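You operate a simulated robot arm through the tools that you are given. There is no shell and no other tool. Be economical: measure what you need, move in short steps, check, and stop when the job is done.

The job below is to be done with a simulated robot arm. You get a single attempt, and the scene is never put back.

TASK
Put one of the cream almond paste lumps from the steel table by the sink on top of the white lidded tub. Put the crumb brush on the steel table by the wire rack away on the lower shelf on the tile side. Shut the wall cabinet door. Close the fridge door on the hall side. Do these in any order.

It is judged by the outcome, as a careful person would: the job done as asked, and still so three seconds after it is handed in. It fails if anything else is knocked over, pushed out of place, dropped, spilled or broken.

THE ROBOT
A 7-joint arm with a fingered hand on a trunk, on a base that drives. Base frame: it is fixed to the floor where the robot stands at the start and does not move with it; the origin is under the middle of the robot, x ahead of it, y to its left, z up; the surface under the hand at the start is at about z = 900. Lengths are in mm, angles in degrees, forces in N, time in s.
With the tool pointing down near the work surface it reaches from about 100 to 740 mm from the robot's upright axis, wherever it stands. Its first joint turns from -69.0 to 172.0 degrees. Places, roughly: cream almond paste lump (3x3x3 cm) [500, 0, 900]; crumb brush (12x3x7 cm) [1100, 1400, 900]; fridge door on the hall side [2800, -2000, 1400]; lower shelf on the tile side [700, 600, 200]; wall cabinet door [-1100, 800, 1800]; white lidded tub (21x18x14 cm) [500, 300, 1000]. Payload 3.4 kg.
The tool frame sits at the grasp point between the pads (the TCP): z along the fingers, y along the line on which they close. The tips reach 39 mm beyond it. The gripper opens to 180 mm. The gripper's body begins 111 mm behind the TCP. The gripper is a hand of 3 fingers: y runs from the thumb to the fingers, the wrist lies at [0, 0, -262] in the tool frame, and closing takes about 1.5 s.
Orientation is that of the tool frame in the base frame, as a unit quaternion [x, y, z, w]. With the fingers straight down and closing along the base's y, the tool's x points along the base's -x, its y along +y and its z along -z.

THE INTERFACE
- The arm moves only by the tool send_rows. Its argument "deltas" is a list of rows, each a list of 7 numbers: the shift along the tool's x, y, z in mm, then the turn, a rotation vector about the tool's x, y, z in degrees, then the opening, from 0 (shut) to 1 (fully open). In form: [[tx, ty, tz, ax, ay, az, hand], ...]. A call has 1 to 20 rows; each row is the pose to reach, as a shift and turn from the pose commanded when the call began, along the tool's axes at that moment. A row lasts 0.2 s, in which the tool goes at most 50 mm and 8.6 degrees; a call with a longer step from one row to the next is refused whole, and so is a gripper value outside its range. A pose out of reach is approached as far as the arm can. The call stops where the force on the tool passes 40 N (or 10 N more than at its start, if that is more) or the arm is blocked; 0.2 s more then pass. Each finger travels about 72 mm/s and halts on what it meets, pressing with about 27 N; the grip force reading is that of the motor and also rises with nothing between the fingers. The clock runs only during rows and for 0.2 s after the last one: add rows that repeat a pose to give the fingers time. It gives the time, the measured TCP pose, the force on the tool (base axes), the opening and the grip force at its end, in the units of the frame above (readings bear some noise), with the torque about the TCP (base axes, N m) and any sound that the robot's microphone picked up, and new pictures: "pictures" is both (left out), scene, wrist or none.
- Cameras (640 x 400 px; columns grow to the right, rows downward): "scene" is now at [40.2, 11.3, 1926.4]; the picture's right is [0.22, -0.98, -0.00], its down [-0.86, -0.19, -0.47] and it looks along [0.46, 0.10, -0.88] (base axes); focal length 280 px, centre (320, 200). "wrist" rides on the gripper at [63, -36, -128] in the tool frame; the picture's right is [0.50, 0.87, 0.00], its down [-0.75, 0.44, -0.49] and it looks along [-0.43, 0.25, 0.87] (tool axes); focal length 226 px, centre (320, 200). There is no depth. A picture from a camera that has moved, and an enlarged one, comes with that camera's place and axes in the base frame and with its lens. The place of the scene camera against the robot may be out by one fixed shift of up to 25 mm in any direction.
- move_column(by): slides the trunk up (or, below 0, down) by that many mm; the arm and the scene camera ride with it, the base frame stays. It gives what a move gives, with no picture.
- roll_base(legs): drives the robot by 1 to 6 legs, each [ahead, left, turn to the left] in mm, mm and degrees, along the robot's own axes; the way and the turn of a leg run together, so that a leg with both is an arc; at most 1500 mm and 180 degrees a leg. The arm and the cameras ride along, it lands a little off, and it stops where it bumps. It gives what a move gives, and a new picture of the scene camera.
- hand_shape(shape): the hand has 3 fingers and takes this shape, open, in about a second: jaw (thumb against the fingers, like two jaws); tri (thumb and two fingers); tip (a fingertip pinch); poke (one finger out to press); point (the index stretched); flat (the hand flat); cup (the hand cupped); fist (a fist). The gripper value then closes the fingers along that shape, each until it touches; the sizes above hold for jaw. It gives what a move gives, with no picture.
- turn_head(pan, tilt): turns the head with the scene camera to pan (to the left, within 143 degrees either way) and tilt (down, from -29 to 69), counted from straight ahead of the robot. It gives what a move gives, and a new picture of the scene camera.
- zoom(camera, box): a new picture of the part [left, top, right, bottom] of that camera's present view, enlarged. No time passes.
- sign_off(): hands the job in; it is judged then, once.

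Work in short steps. Places have to be worked out from the pictures, the camera data and where the tool is seen: move nearer, look again, correct. Check each grasp and each placing, and mend what went wrong. You have 165 turns and 260 pictures in all, those below and enlarged ones among them. Open the gripper and draw the arm clear of the work before you hand the job in, unless the task says otherwise; then end with one line.

The tools are called after "Call:" as name(argument=value, ...) on one line, values as JSON. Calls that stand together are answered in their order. send_rows: Moves the arm, as the interface text tells. Its arguments: {"type":"object","properties":{"deltas":{"type":"array","items":{"type":"array","items":{"type":"number"}}},"pictures":{"type":"string","enum":["both","scene","wrist","none"]}},"required":["deltas"]} The other tools are called the same way: move_column (by) slides the trunk up or down; hand_shape (shape) gives the hand a shape; roll_base (legs) drives the base; turn_head (pan, tilt) turns the head that bears the scene camera; zoom (camera, box) takes an enlarged picture of a part of a camera's view; sign_off () hands the job in.

At the start:

```text
clock: 0.0
eef_pos: [367.9, 246.7, 1199.3]
orientation: [0.0, 1.0, 0.0, -0.001]
contact_force: [0.1, 0.1, 0.3]
torque: [-0.01, 0.03, 0.0]
gripper_width: 179.7
gripper_force: 0.0
shape: jaw
trunk travel left (down, up): [-400.0, 142.0]
robot x, y, heading: [-3.1, 0.4, 0.1]
head pan, tilt: [12.5, 61.6]
```

scene: 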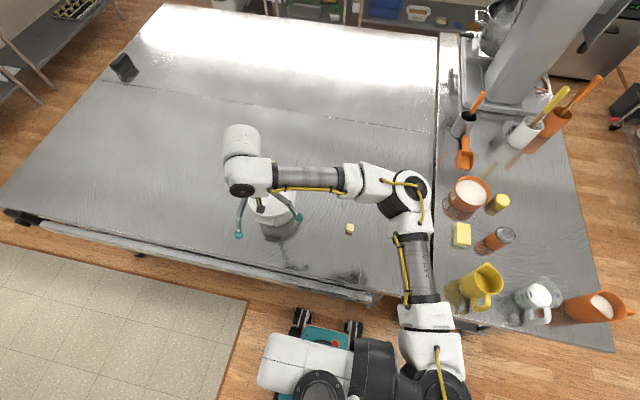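
wrist: 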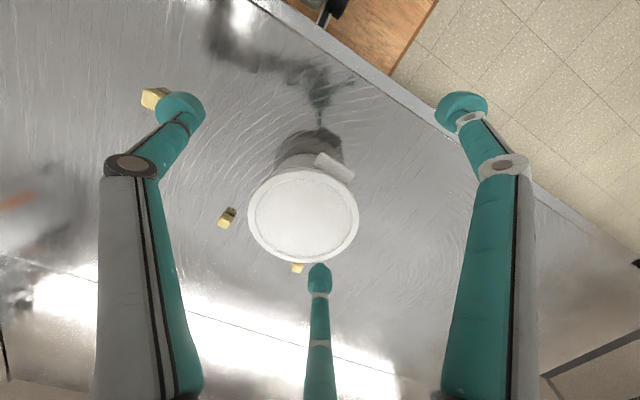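

The wrist view puts the near lump at about [476, -10], and the scene view agrees at [469, -16]. The tub lid is near [483, 282]. I'll move above that lump and look again.

Call:
send_rows(deltas=[[-18, -43, 0, 0, 0, 0, 1], [-36, -86, 0, 0, 0, 0, 1], [-54, -128, 0, 0, 0, 0, 0.8], [-72, -171, 10, 0, 0, 0, 0.7], [-90, -214, 30, 0, 0, 0, 0.6], [-106, -256, 60, 0, 0, 0, 0.5], [-106, -256, 100, 0, 0, 0, 0.5], [-106, -256, 130, 0, 0, 0, 0.5], [-106, -256, 130, 0, 0, 0, 0.5]])

```text
refused: row 5 steps farther than a row can; nothing moved
```

Row 6 was too long a step, so I'll split it.

Call:
send_rows(deltas=[[-18, -43, 0, 0, 0, 0, 1], [-36, -86, 0, 0, 0, 0, 1], [-54, -128, 0, 0, 0, 0, 0.8], [-72, -171, 0, 0, 0, 0, 0.7], [-90, -214, 0, 0, 0, 0, 0.6], [-106, -256, 0, 0, 0, 0, 0.5], [-106, -256, 45, 0, 0, 0, 0.5], [-106, -256, 90, 0, 0, 0, 0.5], [-106, -256, 130, 0, 0, 0, 0.5], [-106, -256, 130, 0, 0, 0, 0.5]])

```text
clock: 2.2
eef_pos: [470.7, -12.2, 1069.8]
orientation: [-0.001, 1.0, 0.001, 0.002]
contact_force: [0.4, 0.7, 0.4]
torque: [0.0, -0.01, 0.01]
gripper_width: 90.2
gripper_force: 0.1
shape: jaw
trunk travel left (down, up): [-400.0, 142.0]
robot x, y, heading: [-0.6, -3.3, 0.1]
head pan, tilt: [12.5, 61.6]
camera scene: at [40.2, 6.1, 1926.5], right [0.22, -0.98, 0.0], down [-0.86, -0.19, -0.47], along [0.46, 0.11, -0.88], focal length 280 px, centre (320, 200)
camera wrist: at [407.9, -49.5, 1197.9], right [-0.5, 0.87, 0.0], down [0.75, 0.43, 0.49], along [0.43, 0.25, -0.87], focal length 226 px, centre (320, 200)
```

scene: 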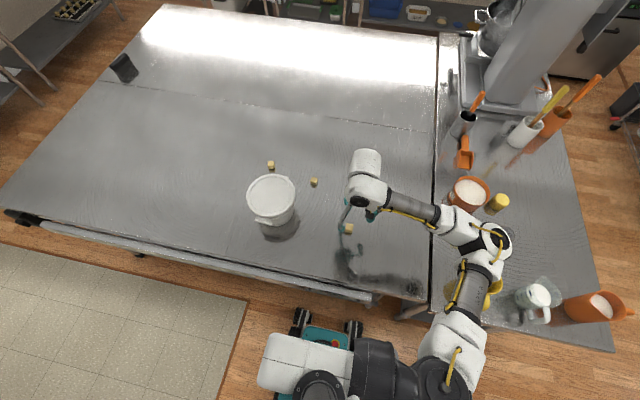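
wrist: 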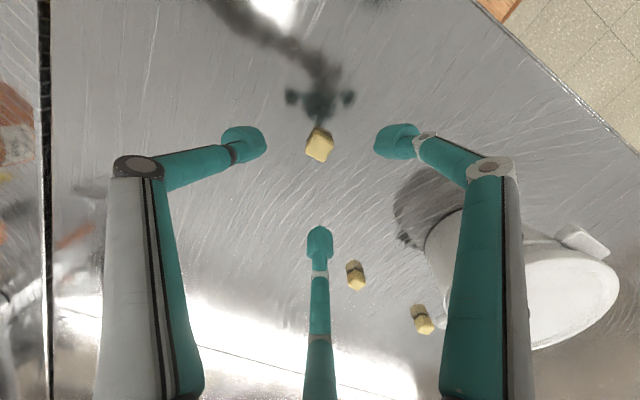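

The lump is at about [481, -8]. In jaw shape the two fingers look far apart for a 30 mm cube, so I'll try the fingertip pinch.

Call:
hand_shape(shape="tip")

Call:
send_rows(deltas=[[-9, 3, 10, 0, 0, 0, 0.6], [-9, 3, 20, 0, 0, 0, 0.6], [-9, 3, 20, 0, 0, 0, 0.6]], pictures="wrist")

```text
clock: 3.1
eef_pos: [472.0, -11.8, 1069.9]
orientation: [-0.001, 1.0, 0.002, 0.001]
contact_force: [-0.4, 0.5, -0.5]
torque: [-0.04, -0.02, -0.01]
gripper_width: 180.1
gripper_force: 0.1
shape: tip
trunk travel left (down, up): [-400.0, 142.0]
robot x, y, heading: [0.1, 0.3, -0.1]
head pan, tilt: [12.5, 61.6]
```

```text
clock: 3.9
eef_pos: [480.2, -7.5, 1050.3]
orientation: [-0.001, 1.0, 0.001, 0.0]
contact_force: [0.4, 0.0, -0.1]
torque: [-0.01, -0.01, 0.02]
gripper_width: 108.9
gripper_force: 0.2
shape: tip
trunk travel left (down, up): [-400.0, 142.0]
robot x, y, heading: [-3.3, -2.8, 0.0]
head pan, tilt: [12.5, 61.6]
camera wrist: at [417.6, -44.7, 1178.2], right [-0.5, 0.87, 0.0], down [0.75, 0.44, 0.49], along [0.43, 0.25, -0.87], focal length 226 px, centre (320, 200)
```

wrist: 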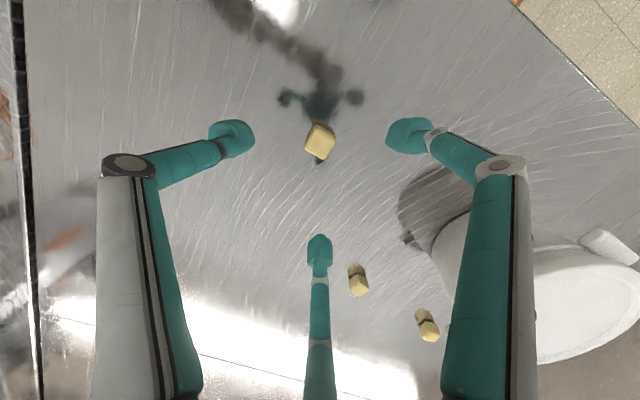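

The three fingers sit symmetrically around the lump, which I now put at [479, -9]. I'll lower to about TCP z 955 and check clearance.

Call:
send_rows(deltas=[[1, -1, 45, 0, 0, 0, 0.5], [1, -1, 85, 0, 0, 0, 0.5], [1, -1, 97, 0, 0, 0, 0.5], [1, -1, 97, 0, 0, 0, 0.5]])

```text
clock: 4.9
eef_pos: [480.8, -7.1, 952.9]
orientation: [0.0, 1.0, 0.001, 0.0]
contact_force: [0.9, -0.2, -0.1]
torque: [0.02, -0.02, 0.02]
gripper_width: 90.2
gripper_force: 0.1
shape: tip
trunk travel left (down, up): [-400.0, 142.0]
robot x, y, heading: [1.1, -0.1, -0.0]
head pan, tilt: [12.5, 61.6]
camera scene: at [40.5, 6.8, 1926.4], right [0.22, -0.98, 0.0], down [-0.86, -0.19, -0.47], along [0.46, 0.11, -0.88], focal length 280 px, centre (320, 200)
camera wrist: at [417.3, -44.8, 1081.7], right [-0.5, 0.87, 0.0], down [0.75, 0.44, 0.49], along [0.43, 0.25, -0.87], focal length 226 px, centre (320, 200)
```

scene: 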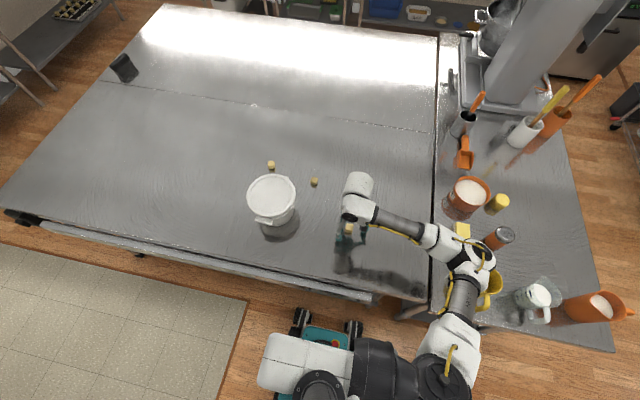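
wrist: 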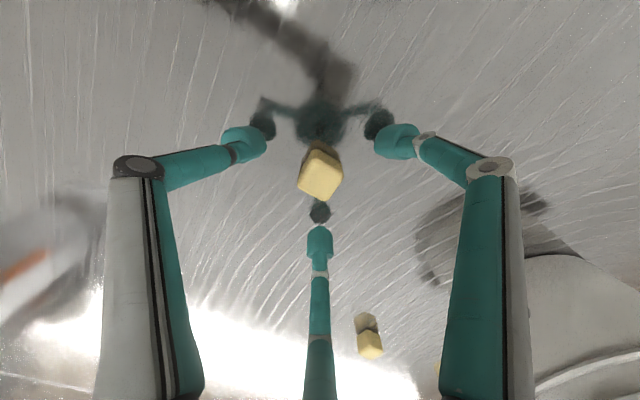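

Lump still centred under the TCP, and the tips sit above the table. I'll go down 12 mm and close.

Call:
send_rows(deltas=[[0, -1, 12, 0, 0, 0, 0.5], [0, -1, 12, 0, 0, 0, 0.35], [0, -1, 12, 0, 0, 0, 0.2], [0, -1, 12, 0, 0, 0, 0.05], [0, -1, 12, 0, 0, 0, 0.0], [0, -1, 12, 0, 0, 0, 0.0], [0, -1, 12, 0, 0, 0, 0.0], [0, -1, 12, 0, 0, 0, 0.0]], pictures="wrist")

```text
clock: 6.7
eef_pos: [480.9, -8.6, 941.9]
orientation: [0.0, 1.0, 0.001, 0.0]
contact_force: [0.9, 1.4, 0.0]
torque: [0.01, 0.04, 0.0]
gripper_width: 24.7
gripper_force: 27.1
shape: tip
trunk travel left (down, up): [-400.0, 142.0]
robot x, y, heading: [0.4, -1.0, -0.2]
head pan, tilt: [12.5, 61.6]
camera wrist: at [417.2, -45.8, 1070.1], right [-0.5, 0.87, 0.0], down [0.75, 0.44, 0.49], along [0.43, 0.25, -0.87], focal length 226 px, centre (320, 200)
```

wrist: 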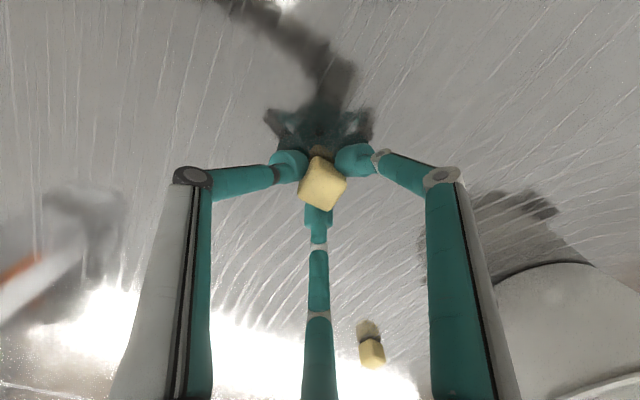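

The hand stopped at 24.7 mm with 27 N, so the lump is gripped. I'll lift it straight up and check.

Call:
send_rows(deltas=[[0, 0, -20, 0, 0, 0, 0], [0, 0, -50, 0, 0, 0, 0], [0, 0, -90, 0, 0, 0, 0], [0, 0, -130, 0, 0, 0, 0], [0, 0, -170, 0, 0, 0, 0], [0, 0, -190, 0, 0, 0, 0], [0, 0, -190, 0, 0, 0, 0]], pictures="wrist")

```text
clock: 8.3
eef_pos: [480.4, -8.1, 1131.8]
orientation: [0.0, 1.0, 0.001, 0.001]
contact_force: [0.4, 0.5, -0.5]
torque: [0.0, -0.04, 0.01]
gripper_width: 24.1
gripper_force: 26.7
shape: tip
trunk travel left (down, up): [-400.0, 142.0]
robot x, y, heading: [-1.0, -4.9, -0.1]
head pan, tilt: [12.5, 61.6]
camera wrist: at [416.8, -45.6, 1260.5], right [-0.5, 0.87, 0.0], down [0.75, 0.44, 0.49], along [0.43, 0.25, -0.87], focal length 226 px, centre (320, 200)
```

wrist: 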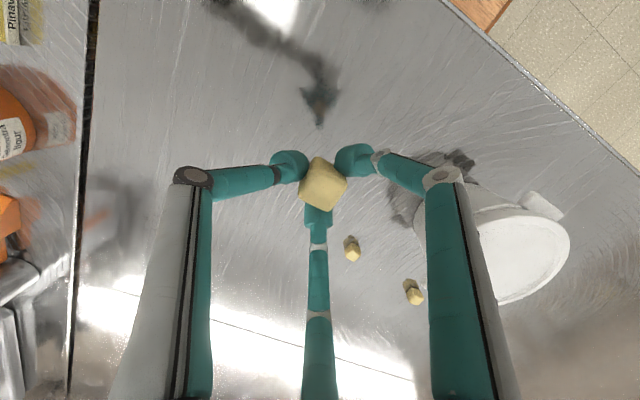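

The lump is held at a bottom height of about 1090. The lid centre is near [480, 285] with its top around 1040, so I'll carry the lump over it.

Call:
send_rows(deltas=[[0, 0, -25, 0, 0, 0, 0], [0, 45, -25, 0, 0, 0, 0], [0, 90, -25, 0, 0, 0, 0], [0, 135, -25, 0, 0, 0, 0], [0, 180, -25, 0, 0, 0, 0], [0, 225, -25, 0, 0, 0, 0], [0, 270, -25, 0, 0, 0, 0], [0, 293, -25, 0, 0, 0, 0], [0, 293, -25, 0, 0, 0, 0], [0, 293, -25, 0, 0, 0, 0]])

```text
clock: 10.5
eef_pos: [479.9, 283.2, 1157.8]
orientation: [0.0, 1.0, 0.001, 0.001]
contact_force: [-1.0, -0.4, 0.0]
torque: [0.02, -0.01, 0.04]
gripper_width: 23.7
gripper_force: 27.0
shape: tip
trunk travel left (down, up): [-400.0, 142.0]
robot x, y, heading: [-1.1, -1.3, 0.1]
head pan, tilt: [12.5, 61.6]
camera scene: at [40.6, 8.9, 1926.4], right [0.22, -0.98, 0.0], down [-0.86, -0.19, -0.47], along [0.46, 0.1, -0.88], focal length 280 px, centre (320, 200)
camera wrist: at [416.9, 245.7, 1286.3], right [-0.5, 0.87, 0.0], down [0.75, 0.43, 0.49], along [0.43, 0.25, -0.87], focal length 226 px, centre (320, 200)
```

scene: 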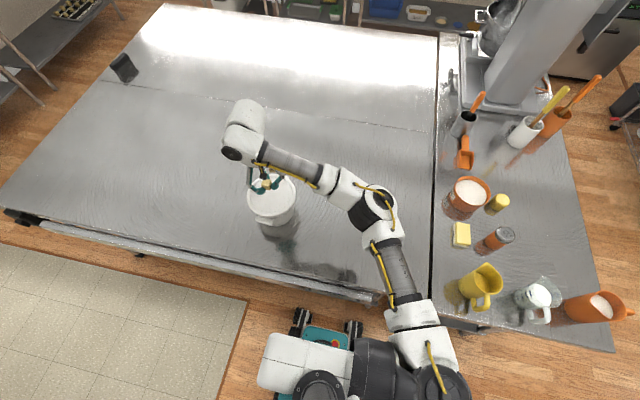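
wrist: 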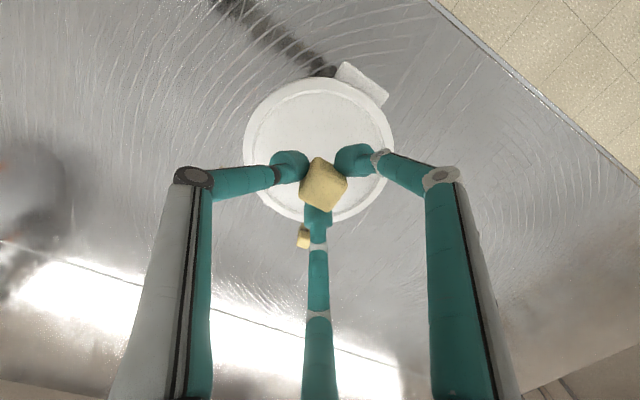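

The lid centre is at [481, 283], right under the lump. I'll descend to just above the lid.

Call:
send_rows(deltas=[[0, 0, 30, 0, 0, 0, 0], [0, 0, 50, 0, 0, 0, 0], [0, 0, 62, 0, 0, 0, 0], [0, 0, 62, 0, 0, 0, 0]])

Call:
zoom(camera="scene", box=[200, 130, 340, 260])

```text
clock: 11.5
eef_pos: [480.6, 285.4, 1093.3]
orientation: [0.001, 1.0, -0.001, 0.0]
contact_force: [-0.2, 0.0, -0.2]
torque: [-0.03, 0.02, -0.01]
gripper_width: 23.6
gripper_force: 26.6
shape: tip
trunk travel left (down, up): [-400.0, 142.0]
robot x, y, heading: [0.8, 1.5, -0.0]
head pan, tilt: [12.5, 61.6]
camera scene: at [40.6, 12.5, 1926.4], right [0.22, -0.98, 0.0], down [-0.86, -0.19, -0.47], along [0.46, 0.1, -0.88], focal length 280 px, centre (320, 200)
camera wrist: at [417.2, 248.0, 1223.2], right [-0.5, 0.87, 0.0], down [0.75, 0.44, 0.49], along [0.43, 0.25, -0.87], focal length 226 px, centre (320, 200)
```

scene: 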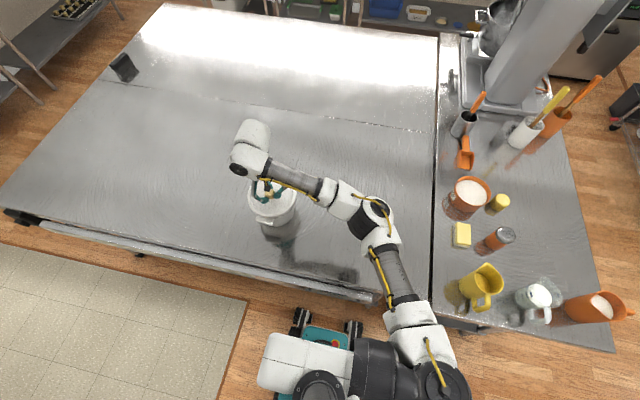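
wrist: 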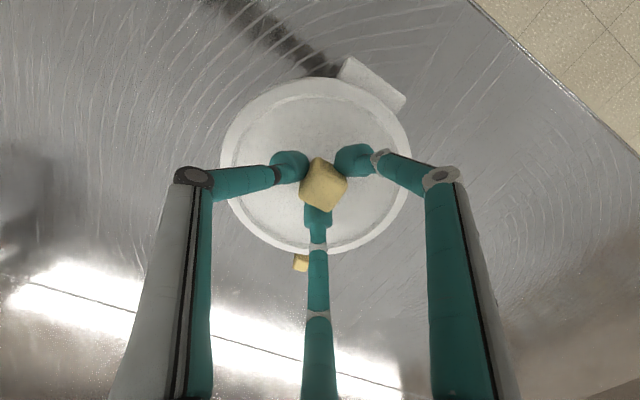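

```text
3.08 times, centred on (270, 195) of scene
camera zoom: at [40.6, 12.5, 1926.4], right [0.22, -0.98, 0.0], down [-0.86, -0.19, -0.47], along [0.46, 0.1, -0.88], focal length 861 px, centre (474, 215)
```

zoom: 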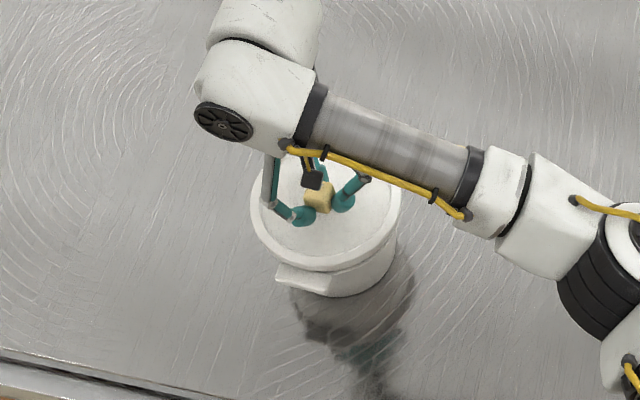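

No contact yet. I'll lower in small steps and watch the force.

Call:
send_rows(deltas=[[0, 0, 4, 0, 0, 0, 0], [0, 0, 8, 0, 0, 0, 0], [0, 0, 10, 0, 0, 0, 0]], pictures="none")

```text
clock: 12.3
eef_pos: [480.4, 285.9, 1083.9]
orientation: [0.0, 1.0, 0.0, 0.0]
contact_force: [-0.6, 0.0, 0.1]
torque: [0.01, 0.0, 0.01]
gripper_width: 23.8
gripper_force: 26.9
shape: tip
trunk travel left (down, up): [-400.0, 142.0]
robot x, y, heading: [2.3, 2.0, 0.2]
head pan, tilt: [12.5, 61.6]
```

Still free, so I'll keep going in small steps.

Call:
send_rows(deltas=[[0, 0, 2, 0, 0, 0, 0], [0, 0, 4, 0, 0, 0, 0], [0, 0, 4, 0, 0, 0, 0]], pictures="wrist")

```text
clock: 13.1
eef_pos: [479.7, 284.8, 1080.2]
orientation: [0.0, 1.0, 0.0, 0.0]
contact_force: [0.2, -0.5, 0.2]
torque: [-0.01, -0.01, 0.0]
gripper_width: 23.9
gripper_force: 27.7
shape: tip
trunk travel left (down, up): [-400.0, 142.0]
robot x, y, heading: [0.6, 1.1, -0.1]
head pan, tilt: [12.5, 61.6]
camera wrist: at [416.7, 248.2, 1209.0], right [-0.5, 0.87, 0.0], down [0.75, 0.44, 0.49], along [0.43, 0.25, -0.87], focal length 226 px, centre (320, 200)
```

wrist: 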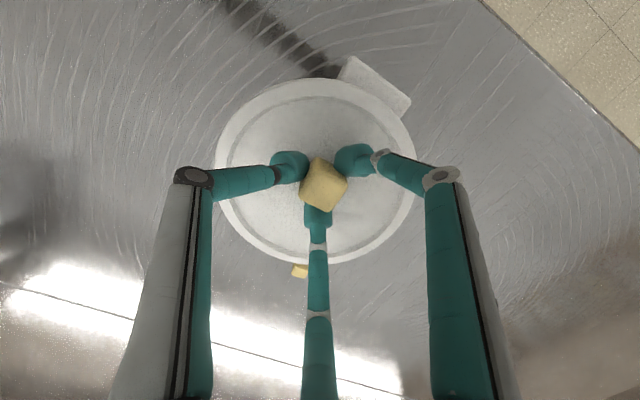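

Nothing touched yet. I'll continue in 3 mm steps up to 9 mm; the call's own guard stops it on contact.

Call:
send_rows(deltas=[[0, 0, 2, 0, 0, 0, 0], [0, 0, 3, 0, 0, 0, 0], [0, 0, 4, 0, 0, 0, 0], [0, 0, 4, 0, 0, 0, 0]], pictures="none")

Call:
send_rows(deltas=[[0, 0, 1, 0, 0, 0, 0], [0, 0, 2, 0, 0, 0, 0], [0, 0, 3, 0, 0, 0, 0], [0, 0, 3, 0, 0, 0, 0]], pictures="none")

```text
clock: 14.1
eef_pos: [479.3, 285.1, 1076.8]
orientation: [-0.001, 1.0, 0.0, 0.0]
contact_force: [-0.1, 1.0, -0.9]
torque: [0.02, -0.02, 0.02]
gripper_width: 23.9
gripper_force: 27.5
shape: tip
trunk travel left (down, up): [-400.0, 142.0]
robot x, y, heading: [-1.3, 0.6, 0.0]
head pan, tilt: [12.5, 61.6]
```

```text
clock: 15.1
eef_pos: [479.6, 284.2, 1072.7]
orientation: [-0.001, 1.0, 0.001, 0.0]
contact_force: [0.0, -0.5, 0.3]
torque: [-0.02, 0.02, 0.0]
gripper_width: 23.9
gripper_force: 27.2
shape: tip
trunk travel left (down, up): [-400.0, 142.0]
robot x, y, heading: [3.0, -0.3, -0.1]
head pan, tilt: [12.5, 61.6]
```

Still free at 1073. I'll continue gently.

Call:
send_rows(deltas=[[0, 0, 1, 0, 0, 0, 0], [0, 0, 2, 0, 0, 0, 0], [0, 0, 3, 0, 0, 0, 0], [0, 0, 3, 0, 0, 0, 0]], pictures="none")

Call:
send_rows(deltas=[[0, 0, 1, 0, 0, 0, 0], [0, 0, 2, 0, 0, 0, 0], [0, 0, 3, 0, 0, 0, 0], [0, 0, 3, 0, 0, 0, 0]], pictures="wrist")

```text
clock: 16.1
eef_pos: [479.6, 284.8, 1072.7]
orientation: [0.0, 1.0, 0.001, 0.001]
contact_force: [1.5, 0.7, 10.2]
torque: [0.06, -0.04, 0.02]
gripper_width: 24.4
gripper_force: 27.0
shape: tip
trunk travel left (down, up): [-400.0, 142.0]
robot x, y, heading: [-0.6, -2.8, 0.3]
head pan, tilt: [12.5, 61.6]
```

```text
clock: 17.1
eef_pos: [478.5, 283.4, 1070.8]
orientation: [-0.001, 1.0, 0.002, 0.003]
contact_force: [4.3, 3.3, 36.5]
torque: [0.25, -0.19, 0.07]
gripper_width: 25.5
gripper_force: 27.4
shape: tip
trunk travel left (down, up): [-400.0, 142.0]
robot x, y, heading: [-2.0, 1.5, 0.2]
head pan, tilt: [12.5, 61.6]
camera wrist: at [415.4, 246.5, 1198.7], right [-0.5, 0.87, 0.0], down [0.75, 0.43, 0.5], along [0.43, 0.25, -0.87], focal length 226 px, centre (320, 200)
```

wrist: 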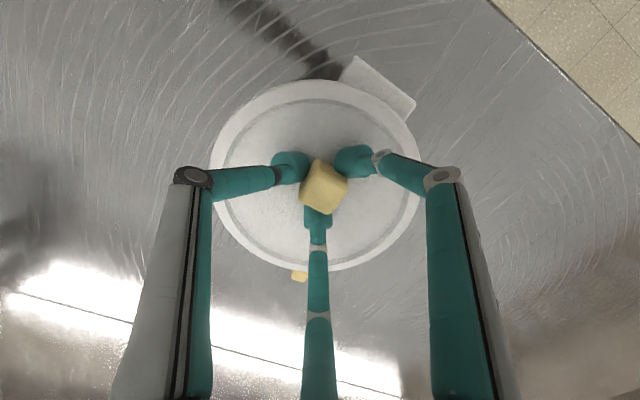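

The lump rests on the lid and I'm pressing at about 36 N. I'll ease up 4 mm, open slowly, then lift.

Call:
send_rows(deltas=[[0, 0, -4, 0, 0, 0, 0], [0, 0, -4, 0, 0, 0, 0], [0, 0, -4, 0, 0, 0, 0.2], [0, 0, -4, 0, 0, 0, 0.4], [0, 0, -4, 0, 0, 0, 0.5], [0, 0, -4, 0, 0, 0, 0.5], [0, 0, -25, 0, 0, 0, 0.5], [0, 0, -65, 0, 0, 0, 0.5], [0, 0, -110, 0, 0, 0, 0.5], [0, 0, -150, 0, 0, 0, 0.5]])

```text
clock: 19.3
eef_pos: [478.7, 283.6, 1218.6]
orientation: [0.001, 1.0, 0.0, 0.0]
contact_force: [0.2, 0.5, -0.7]
torque: [0.0, -0.02, 0.0]
gripper_width: 89.7
gripper_force: 0.1
shape: tip
trunk travel left (down, up): [-400.0, 142.0]
robot x, y, heading: [-1.0, -1.1, 0.2]
head pan, tilt: [12.5, 61.6]
camera scene: at [38.9, 12.3, 1926.5], right [0.22, -0.98, 0.0], down [-0.86, -0.19, -0.47], along [0.46, 0.1, -0.88], focal length 280 px, centre (320, 200)
camera wrist: at [416.1, 247.1, 1347.3], right [-0.5, 0.87, 0.0], down [0.75, 0.44, 0.49], along [0.43, 0.25, -0.87], focal length 226 px, centre (320, 200)
```

scene: 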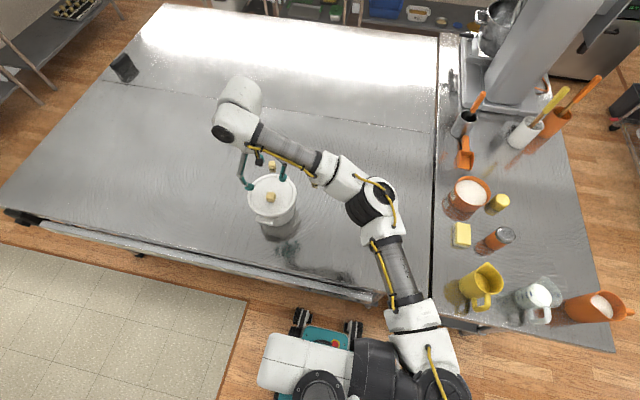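
wrist: 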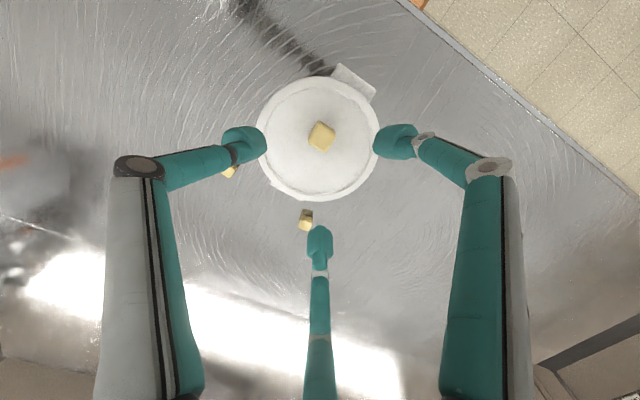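

The lump sits at the middle of the lid. Next I'll look around for the other jobs, starting with the left side.

Call:
turn_head(pan=50, tilt=30)

Call:
turn_head(pan=135, tilt=10)

Call:
turn_head(pan=-40, tilt=20)

```text
clock: 20.3
eef_pos: [480.0, 284.6, 1218.9]
orientation: [-0.001, 1.0, 0.0, -0.001]
contact_force: [-0.3, 0.1, -1.2]
torque: [0.03, 0.0, 0.03]
gripper_width: 89.6
gripper_force: 0.1
shape: tip
trunk travel left (down, up): [-400.0, 142.0]
robot x, y, heading: [0.1, 3.2, 0.1]
head pan, tilt: [50.0, 30.0]
camera scene: at [35.6, 67.5, 1970.2], right [0.77, -0.64, 0.0], down [-0.32, -0.38, -0.86], along [0.56, 0.66, -0.5], focal length 280 px, centre (320, 200)
```

scene: 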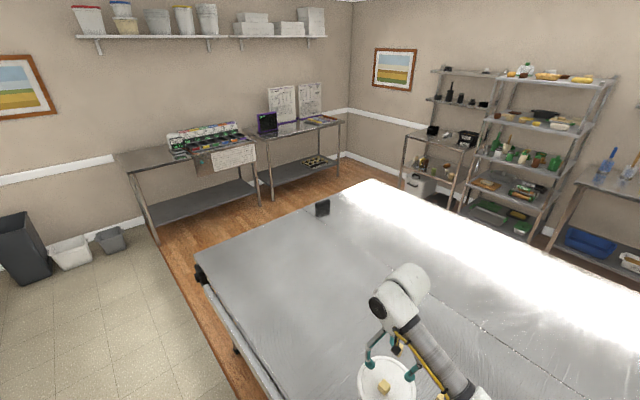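

```text
clock: 21.9
eef_pos: [480.6, 284.0, 1217.2]
orientation: [0.001, 1.0, 0.0, -0.001]
contact_force: [0.2, -0.1, -1.0]
torque: [-0.01, 0.01, 0.03]
gripper_width: 89.6
gripper_force: 0.1
shape: tip
trunk travel left (down, up): [-400.0, 142.0]
robot x, y, heading: [-1.2, 2.2, -0.1]
head pan, tilt: [135.0, 10.0]
camera scene: at [-88.1, 64.0, 2003.0], right [0.71, 0.71, 0.0], down [0.12, -0.12, -0.99], along [-0.7, 0.7, -0.17], focal length 280 px, centre (320, 200)
```

scene: 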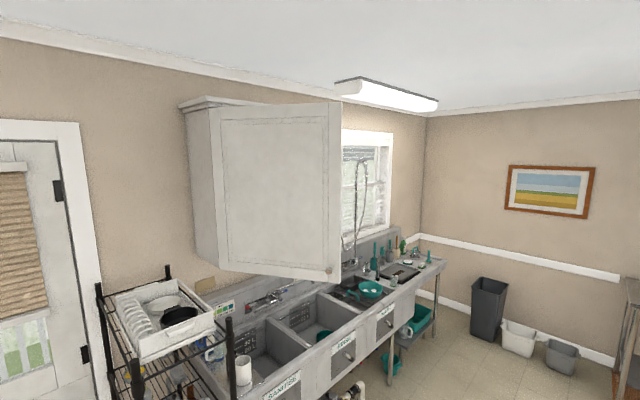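

```text
clock: 24.6
eef_pos: [480.5, 284.3, 1217.6]
orientation: [0.0, 1.0, 0.0, 0.001]
contact_force: [0.7, 0.4, -0.3]
torque: [-0.01, -0.02, 0.0]
gripper_width: 89.4
gripper_force: 0.2
shape: tip
trunk travel left (down, up): [-400.0, 142.0]
robot x, y, heading: [-1.8, -4.6, -0.2]
head pan, tilt: [-40.0, 20.0]
camera scene: at [48.8, -61.5, 1986.3], right [-0.64, -0.77, 0.0], down [-0.26, 0.22, -0.94], along [0.72, -0.6, -0.34], focal length 280 px, centre (320, 200)
```

scene: 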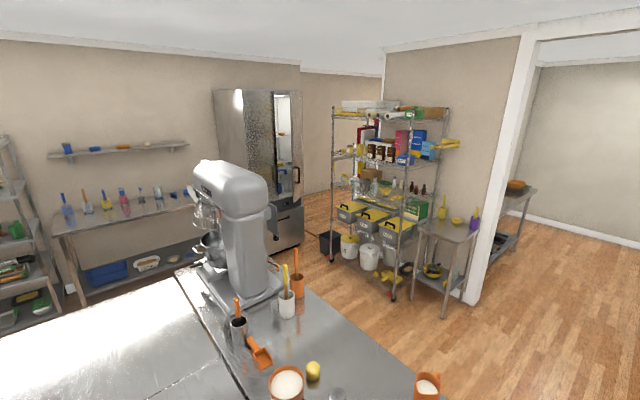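

Let me enlarge the fridge.

Call:
zoom(camera="scene", box=[190, 70, 330, 270])

Call:
turn_head(pan=-80, tilt=35)

Call:
turn_head(pan=-140, tilt=35)

Call:
turn_head(pan=140, tilt=50)

Call:
turn_head(pan=80, tilt=50)

```text
2.00 times, centred on (260, 170) of scene
camera zoom: at [48.8, -61.5, 1986.3], right [-0.64, -0.77, 0.0], down [-0.26, 0.22, -0.94], along [0.72, -0.6, -0.34], focal length 560 px, centre (440, 260)
```

zoom: 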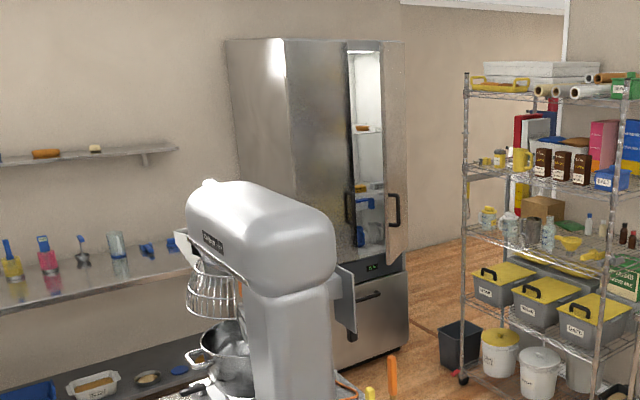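

```text
clock: 25.6
eef_pos: [480.9, 283.9, 1217.8]
orientation: [-0.001, 1.0, 0.0, 0.0]
contact_force: [-0.5, -1.0, 0.2]
torque: [0.02, 0.01, -0.02]
gripper_width: 89.5
gripper_force: 0.0
shape: tip
trunk travel left (down, up): [-400.0, 142.0]
robot x, y, heading: [0.3, 1.8, -0.1]
head pan, tilt: [-80.0, 35.0]
camera scene: at [-7.2, -88.3, 1962.7], right [-0.98, -0.17, 0.0], down [-0.1, 0.56, -0.82], along [0.14, -0.81, -0.57], focal length 280 px, centre (320, 200)
```

scene: 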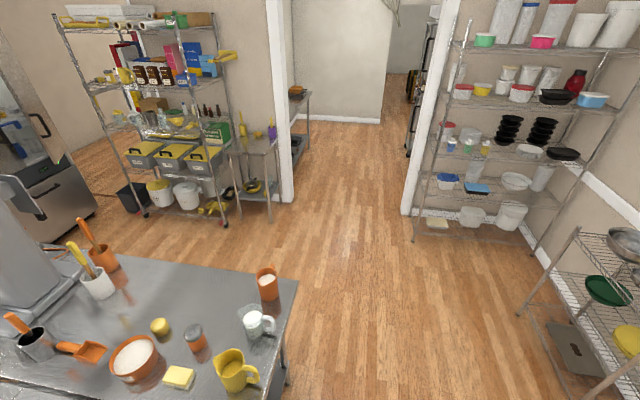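

```text
clock: 26.9
eef_pos: [479.1, 285.1, 1218.1]
orientation: [0.0, 1.0, 0.0, 0.0]
contact_force: [0.2, -0.8, 0.1]
torque: [-0.05, 0.0, 0.05]
gripper_width: 89.5
gripper_force: 0.1
shape: tip
trunk travel left (down, up): [-400.0, 142.0]
robot x, y, heading: [-0.5, -1.3, 0.0]
head pan, tilt: [-140.0, 35.0]
camera scene: at [-90.0, -58.3, 1962.9], right [-0.64, 0.77, 0.0], down [0.44, 0.37, -0.82], along [-0.63, -0.53, -0.57], focal length 280 px, centre (320, 200)
```

scene: 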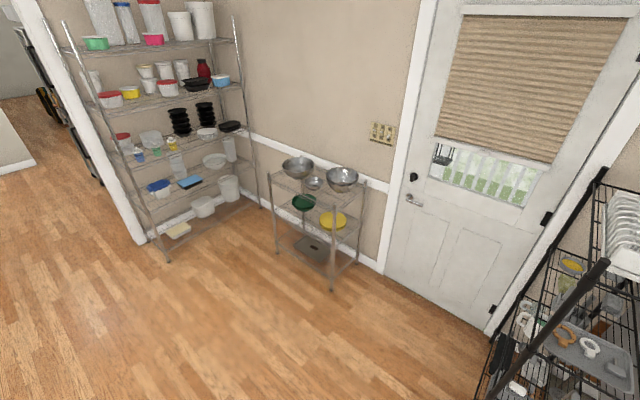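

```text
clock: 30.8
eef_pos: [479.3, 284.7, 1218.2]
orientation: [0.0, 1.0, 0.0, 0.0]
contact_force: [0.5, -0.3, -1.1]
torque: [0.0, -0.01, -0.02]
gripper_width: 89.6
gripper_force: 0.2
shape: tip
trunk travel left (down, up): [-400.0, 142.0]
robot x, y, heading: [0.5, 0.1, 0.1]
head pan, tilt: [140.0, 50.0]
camera scene: at [-81.6, 47.8, 1941.1], right [0.64, 0.77, 0.0], down [0.58, -0.49, -0.64], along [-0.49, 0.41, -0.76], focal length 280 px, centre (320, 200)
```

scene: 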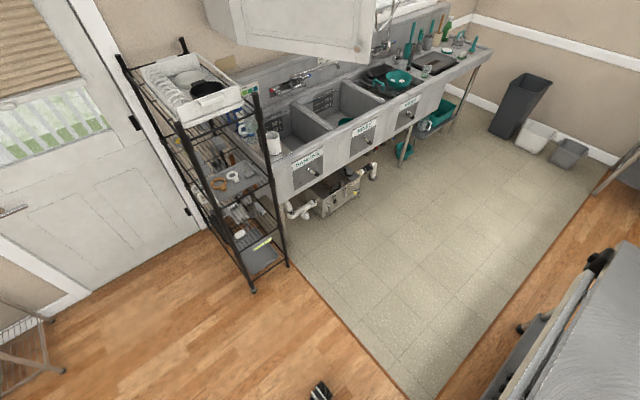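

```text
clock: 32.1
eef_pos: [480.4, 283.4, 1217.8]
orientation: [0.001, 1.0, 0.0, 0.0]
contact_force: [0.6, -0.6, 0.4]
torque: [0.0, -0.02, -0.03]
gripper_width: 89.3
gripper_force: 0.1
shape: tip
trunk travel left (down, up): [-400.0, 142.0]
robot x, y, heading: [-1.0, -0.8, 0.2]
head pan, tilt: [80.0, 50.0]
camera scene: at [-9.3, 74.1, 1940.9], right [0.98, -0.17, 0.0], down [-0.13, -0.75, -0.64], along [0.11, 0.63, -0.77], focal length 280 px, centre (320, 200)
```

scene: 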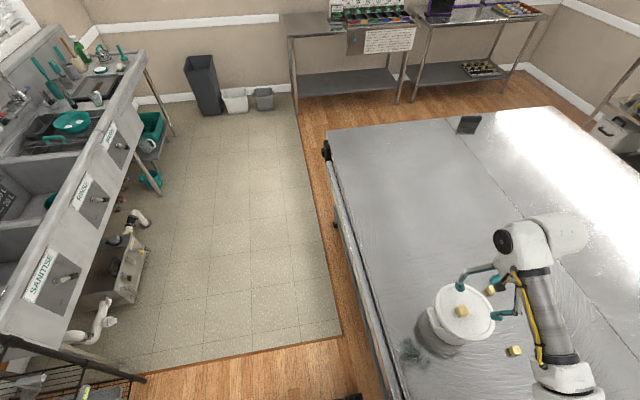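

I now have the layout:
- **Brush:** about [1115, 1335], near the left end of the table.
- **Cabinet door:** open about 45°, hinged at its low-y side.
- **Fridge door:** open, on the far side of the room.

I'll do the brush next. I'll drive round the left end of the table, then face it.

Call:
roll_base(legs=[[0, 1000, 0], [0, 950, 0]])

Call:
turn_head(pan=0, tilt=45)

```text
clock: 41.9
eef_pos: [479.6, 2236.2, 1218.2]
orientation: [0.001, 1.0, 0.001, 0.0]
contact_force: [0.3, -1.1, 0.2]
torque: [-0.01, 0.04, 0.02]
gripper_width: 89.5
gripper_force: 0.0
shape: tip
trunk travel left (down, up): [-400.0, 142.0]
robot x, y, heading: [-2.7, 1954.1, 0.1]
head pan, tilt: [80.0, 50.0]
camera scene: at [-11.1, 2024.4, 1941.1], right [0.98, -0.18, 0.0], down [-0.14, -0.75, -0.64], along [0.11, 0.63, -0.77], focal length 280 px, centre (320, 200)
```

scene: 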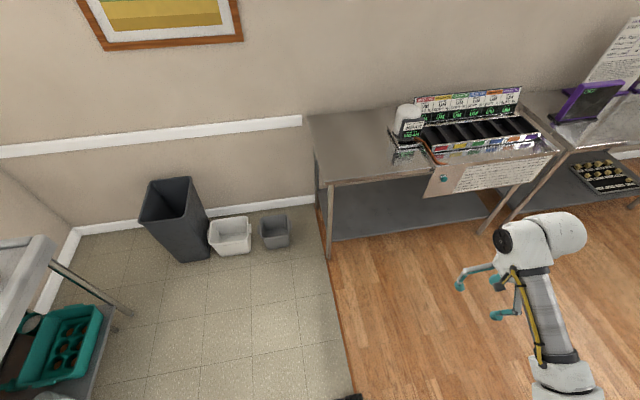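

```text
clock: 43.4
eef_pos: [476.3, 2238.3, 1218.8]
orientation: [0.0, 1.0, 0.0, 0.001]
contact_force: [-0.6, -1.4, 0.3]
torque: [0.03, -0.01, 0.02]
gripper_width: 89.4
gripper_force: 0.2
shape: tip
trunk travel left (down, up): [-400.0, 142.0]
robot x, y, heading: [-1.9, 1955.9, -0.4]
head pan, tilt: [0.0, 45.0]
camera scene: at [56.8, 1952.3, 1947.6], right [0.0, -1.0, 0.0], down [-0.71, 0.0, -0.7], along [0.7, 0.0, -0.71], focal length 280 px, centre (320, 200)
```

scene: 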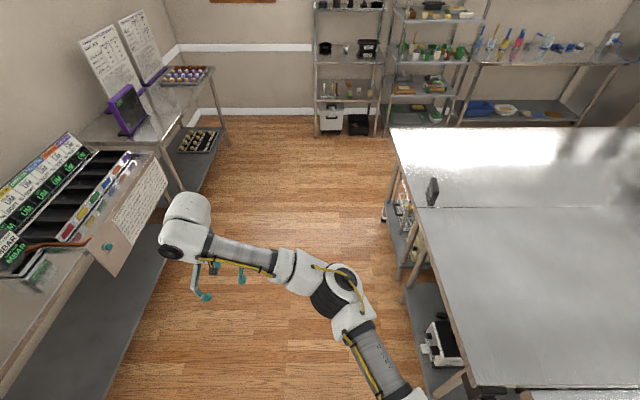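

The lower shelves are visible at the table's end, with some items on them. I'll enlarge that area.

Call:
zoom(camera="scene", box=[370, 160, 530, 400])

```text
1.67 times, centred on (450, 280) of scene
camera zoom: at [56.8, 1952.3, 1947.6], right [0.0, -1.0, 0.0], down [-0.71, 0.0, -0.7], along [0.7, 0.0, -0.71], focal length 466 px, centre (103, 67)
```

zoom: 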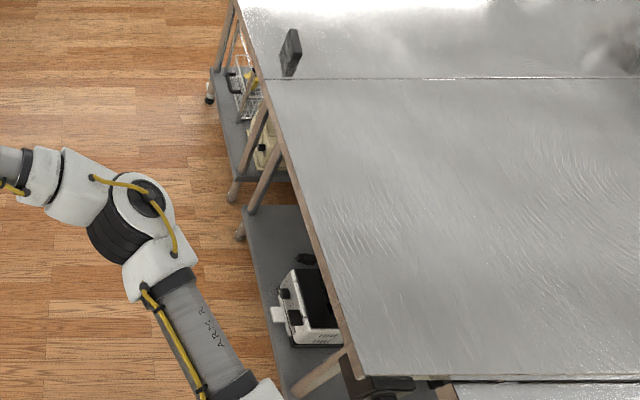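

There are two tables, and the near one's lower shelf has free space around [800, 1250]. I'll drive alongside and turn to face the brush.

Call:
roll_base(legs=[[1120, 0, 0], [0, 0, -90]])

```text
clock: 52.9
eef_pos: [1411.1, 1475.3, 1219.2]
orientation: [0.701, 0.713, 0.0, 0.0]
contact_force: [0.3, 0.0, -0.2]
torque: [0.0, -0.01, -0.02]
gripper_width: 89.4
gripper_force: 0.0
shape: tip
trunk travel left (down, up): [-400.0, 142.0]
robot x, y, heading: [1114.0, 1945.9, -89.0]
head pan, tilt: [0.0, 45.0]
camera scene: at [1106.9, 1875.9, 1947.6], right [-1.0, -0.02, 0.0], down [-0.01, 0.71, -0.7], along [0.01, -0.7, -0.71], focal length 280 px, centre (320, 200)
```

scene: 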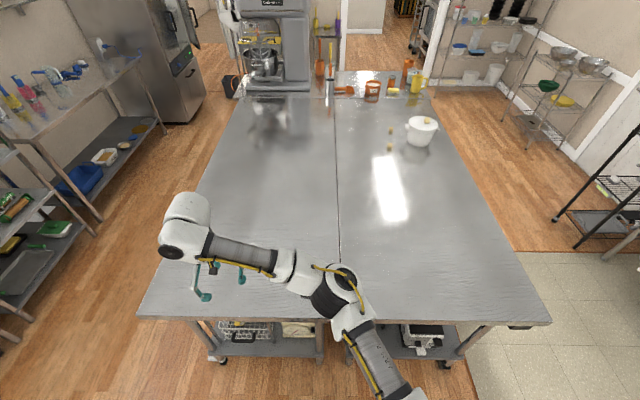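

The table's long axis lies ahead and the brush is hidden behind the arm, near [1117, 1350]. I'll move the hand over it and look with the wrist camera.

Call:
send_rows(deltas=[[-10, -45, 0, 0, 0, 0, 0.5], [-20, -90, 0, 0, 0, 0, 0.5], [-30, -135, 0, 0, 0, 0, 0.5], [-40, -180, 0, 0, 0, 0, 0.5], [-50, -225, 0, 0, 0, 0, 0.5], [-60, -270, 0, 0, 0, 0, 0.5], [-65, -294, 0, 0, 0, 0, 0.5], [-65, -294, 0, 0, 0, 0, 0.5]])

```text
clock: 54.7
eef_pos: [1118.0, 1406.5, 1220.9]
orientation: [0.701, 0.713, -0.002, 0.001]
contact_force: [-0.2, -0.8, 0.2]
torque: [-0.01, 0.02, 0.0]
gripper_width: 89.4
gripper_force: 0.1
shape: tip
trunk travel left (down, up): [-400.0, 142.0]
robot x, y, heading: [1112.7, 1944.8, -88.9]
head pan, tilt: [0.0, 45.0]
camera scene: at [1102.2, 1875.2, 1947.6], right [-1.0, -0.02, 0.0], down [-0.01, 0.71, -0.7], along [0.01, -0.7, -0.71], focal length 280 px, centre (320, 200)
camera wrist: at [1080.2, 1468.8, 1348.3], right [0.86, 0.52, 0.0], down [0.45, -0.74, 0.49], along [0.25, -0.43, -0.87], focal length 226 px, centre (320, 200)
```

scene: 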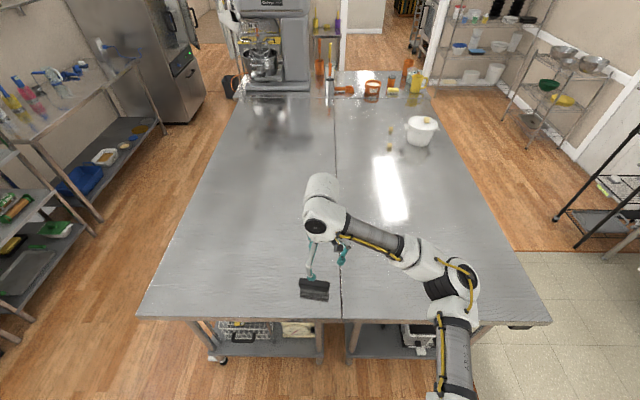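
wrist: 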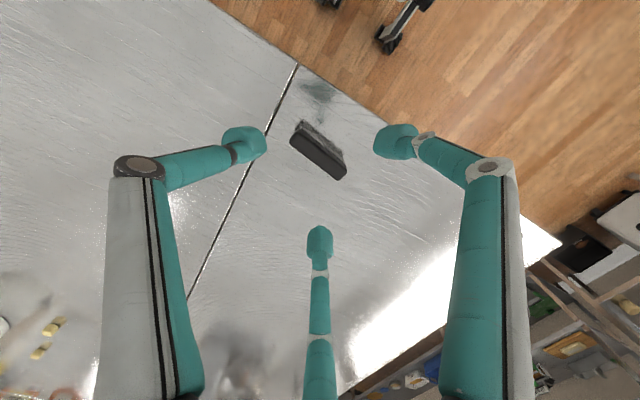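

The brush's long axis runs along base x, with its centre near [1143, 1354], so I must grip across y. I'll turn the hand 90° and see how the jaw shape closes.

Call:
hand_shape(shape="jaw")

Call:
send_rows(deltas=[[0, 0, 0, 0, 0, 8, 0.5], [0, 0, 0, 0, 0, 16, 0.5], [0, 0, 0, 0, 0, 24, 0.4], [0, 0, 0, 0, 0, 32, 0.3], [0, 0, 0, 0, 0, 40, 0.25], [0, 0, 0, 0, 0, 48, 0.25], [0, 0, 0, 0, 0, 56, 0.25], [0, 0, 0, 0, 0, 64, 0.25], [0, 0, 0, 0, 0, 72, 0.25], [0, 0, 0, 0, 0, 80, 0.25], [0, 0, 0, 0, 0, 88, 0.25], [0, 0, 0, 0, 0, 88, 0.25]])

```text
clock: 55.6
eef_pos: [1116.5, 1406.7, 1219.4]
orientation: [0.701, 0.713, -0.002, 0.002]
contact_force: [0.3, 0.1, 0.0]
torque: [0.03, 0.04, 0.03]
gripper_width: 179.8
gripper_force: 0.1
shape: jaw
trunk travel left (down, up): [-400.0, 142.0]
robot x, y, heading: [1117.1, 1946.9, -89.0]
head pan, tilt: [0.0, 45.0]
```

```text
clock: 58.2
eef_pos: [1117.2, 1407.1, 1219.0]
orientation: [1.0, 0.026, 0.0, 0.001]
contact_force: [0.0, 0.3, -0.2]
torque: [0.04, 0.01, -0.02]
gripper_width: 45.4
gripper_force: 0.1
shape: jaw
trunk travel left (down, up): [-400.0, 142.0]
robot x, y, heading: [1118.2, 1947.7, -89.3]
head pan, tilt: [0.0, 45.0]
camera scene: at [1101.6, 1875.3, 1947.6], right [-1.0, -0.02, 0.0], down [-0.01, 0.71, -0.7], along [0.01, -0.7, -0.71], focal length 280 px, centre (320, 200)
camera wrist: at [1176.9, 1446.3, 1348.7], right [0.54, -0.84, 0.0], down [-0.73, -0.47, 0.49], along [-0.41, -0.27, -0.87], focal length 226 px, centre (320, 200)
```

scene: 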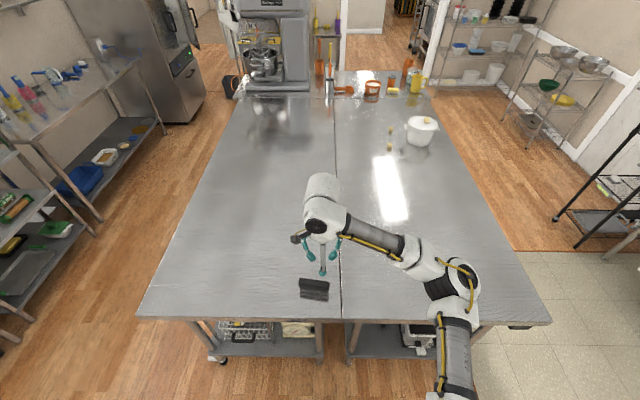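
wrist: 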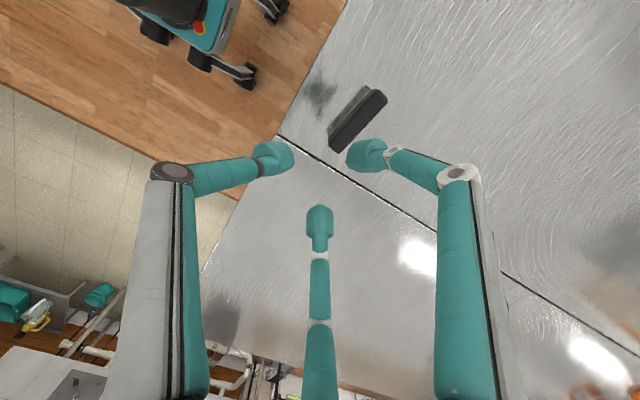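

In this shape the fingers still close as a tripod, which suits a slab: thumb on one side, two fingers on the other. I'll centre over the brush at about [1148, 1355], turn a bit more and descend for a closer look.

Call:
send_rows(deltas=[[10, 18, 30, 0, 0, 3, 0.4], [20, 36, 60, 0, 0, 6, 0.5], [28, 54, 90, 0, 0, 6.7, 0.5], [28, 54, 120, 0, 0, 6.7, 0.5], [28, 54, 120, 0, 0, 6.7, 0.5]], pictures="wrist")

Call:
zoom(camera="scene", box=[260, 230, 380, 330])

```text
clock: 59.4
eef_pos: [1147.0, 1353.8, 1099.8]
orientation: [0.999, -0.033, 0.001, 0.003]
contact_force: [-0.2, 0.1, -0.2]
torque: [0.01, 0.0, 0.01]
gripper_width: 89.5
gripper_force: 0.1
shape: jaw
trunk travel left (down, up): [-400.0, 142.0]
robot x, y, heading: [1120.8, 1948.6, -88.7]
head pan, tilt: [0.0, 45.0]
camera wrist: at [1211.2, 1386.3, 1228.7], right [0.44, -0.9, 0.0], down [-0.78, -0.38, 0.49], along [-0.44, -0.22, -0.87], focal length 226 px, centre (320, 200)
```

wrist: 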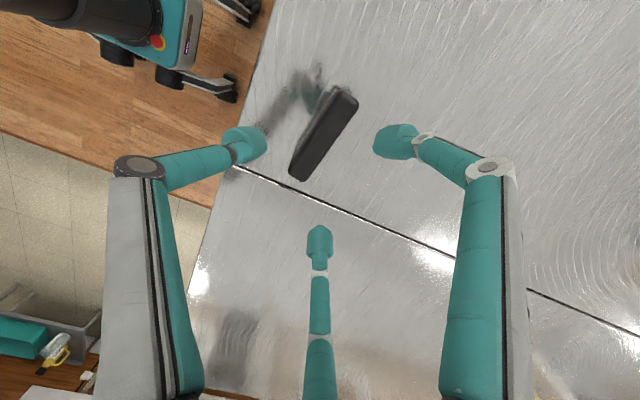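

```text
4.00 times, centred on (320, 280) of scene
camera zoom: at [1102.1, 1875.4, 1947.6], right [-1.0, -0.02, 0.0], down [-0.01, 0.71, -0.7], along [0.01, -0.7, -0.71], focal length 1119 px, centre (320, -120)
```

zoom: 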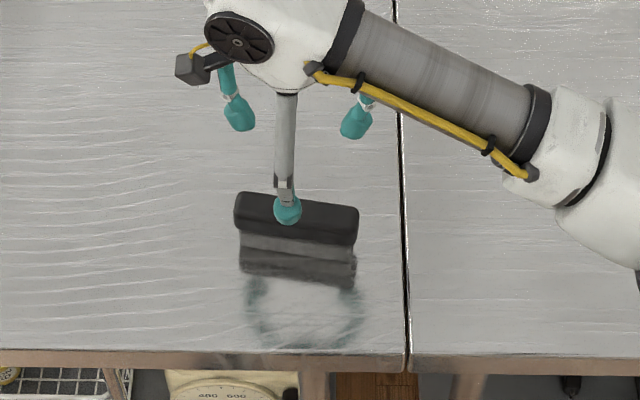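

The brush is centred near [1154, 1354] with its axis at about -8°. I'll turn another 4.5°, centre on it and descend to TCP z 966, so the tips straddle the handle.

Call:
send_rows(deltas=[[7, 4, 30, 0, 0, 4.5, 0.5], [7, 4, 70, 0, 0, 4.5, 0.5], [7, 4, 105, 0, 0, 4.5, 0.5], [7, 4, 125, 0, 0, 4.5, 0.5], [7, 4, 134, 0, 0, 4.5, 0.5], [7, 4, 134, 0, 0, 4.5, 0.5]])

Call:
zoom(camera="scene", box=[260, 230, 380, 330])

```text
clock: 60.8
eef_pos: [1153.8, 1348.6, 965.5]
orientation: [0.997, -0.071, 0.001, 0.002]
contact_force: [-0.1, -0.4, 0.5]
torque: [-0.04, -0.01, -0.02]
gripper_width: 89.3
gripper_force: 0.1
shape: jaw
trunk travel left (down, up): [-400.0, 142.0]
robot x, y, heading: [1119.7, 1946.5, -89.1]
head pan, tilt: [0.0, 45.0]
camera scene: at [1102.8, 1875.3, 1947.6], right [-1.0, -0.02, 0.0], down [-0.01, 0.71, -0.7], along [0.01, -0.7, -0.71], focal length 280 px, centre (320, 200)
camera wrist: at [1220.6, 1376.1, 1094.5], right [0.37, -0.93, 0.0], down [-0.81, -0.32, 0.49], along [-0.46, -0.19, -0.87], focal length 226 px, centre (320, 200)
```

scene: 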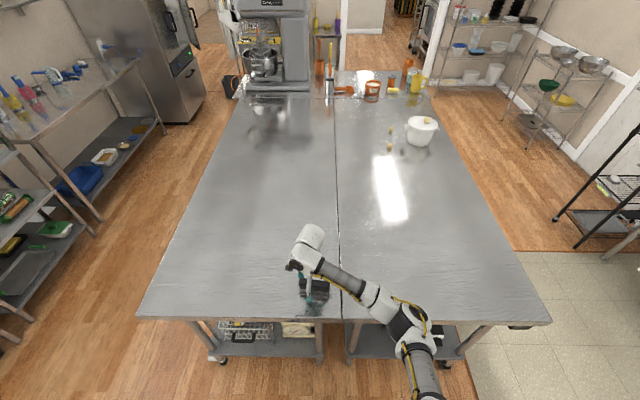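
wrist: 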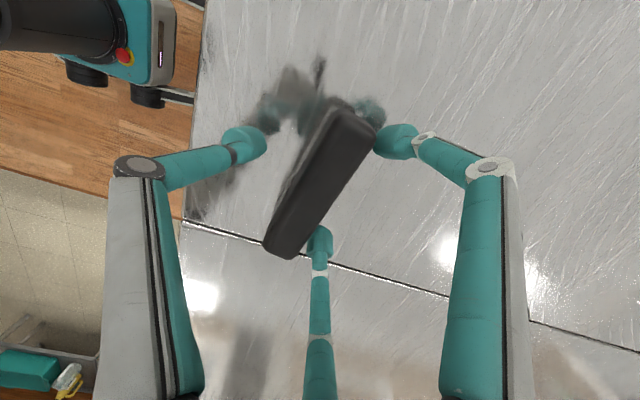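

```text
4.00 times, centred on (320, 280) of scene
camera zoom: at [1102.8, 1875.3, 1947.6], right [-1.0, -0.02, 0.0], down [-0.01, 0.71, -0.7], along [0.01, -0.7, -0.71], focal length 1119 px, centre (320, -120)
```

zoom: 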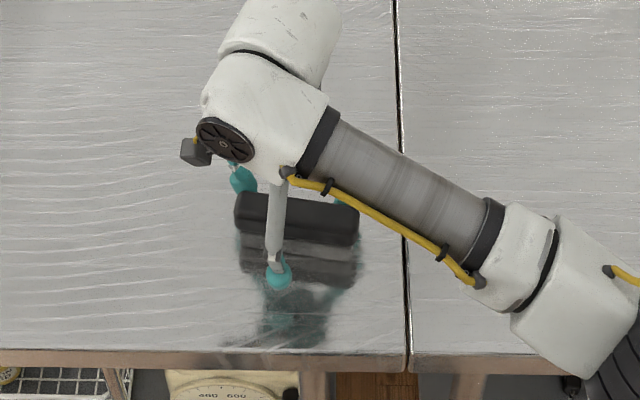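

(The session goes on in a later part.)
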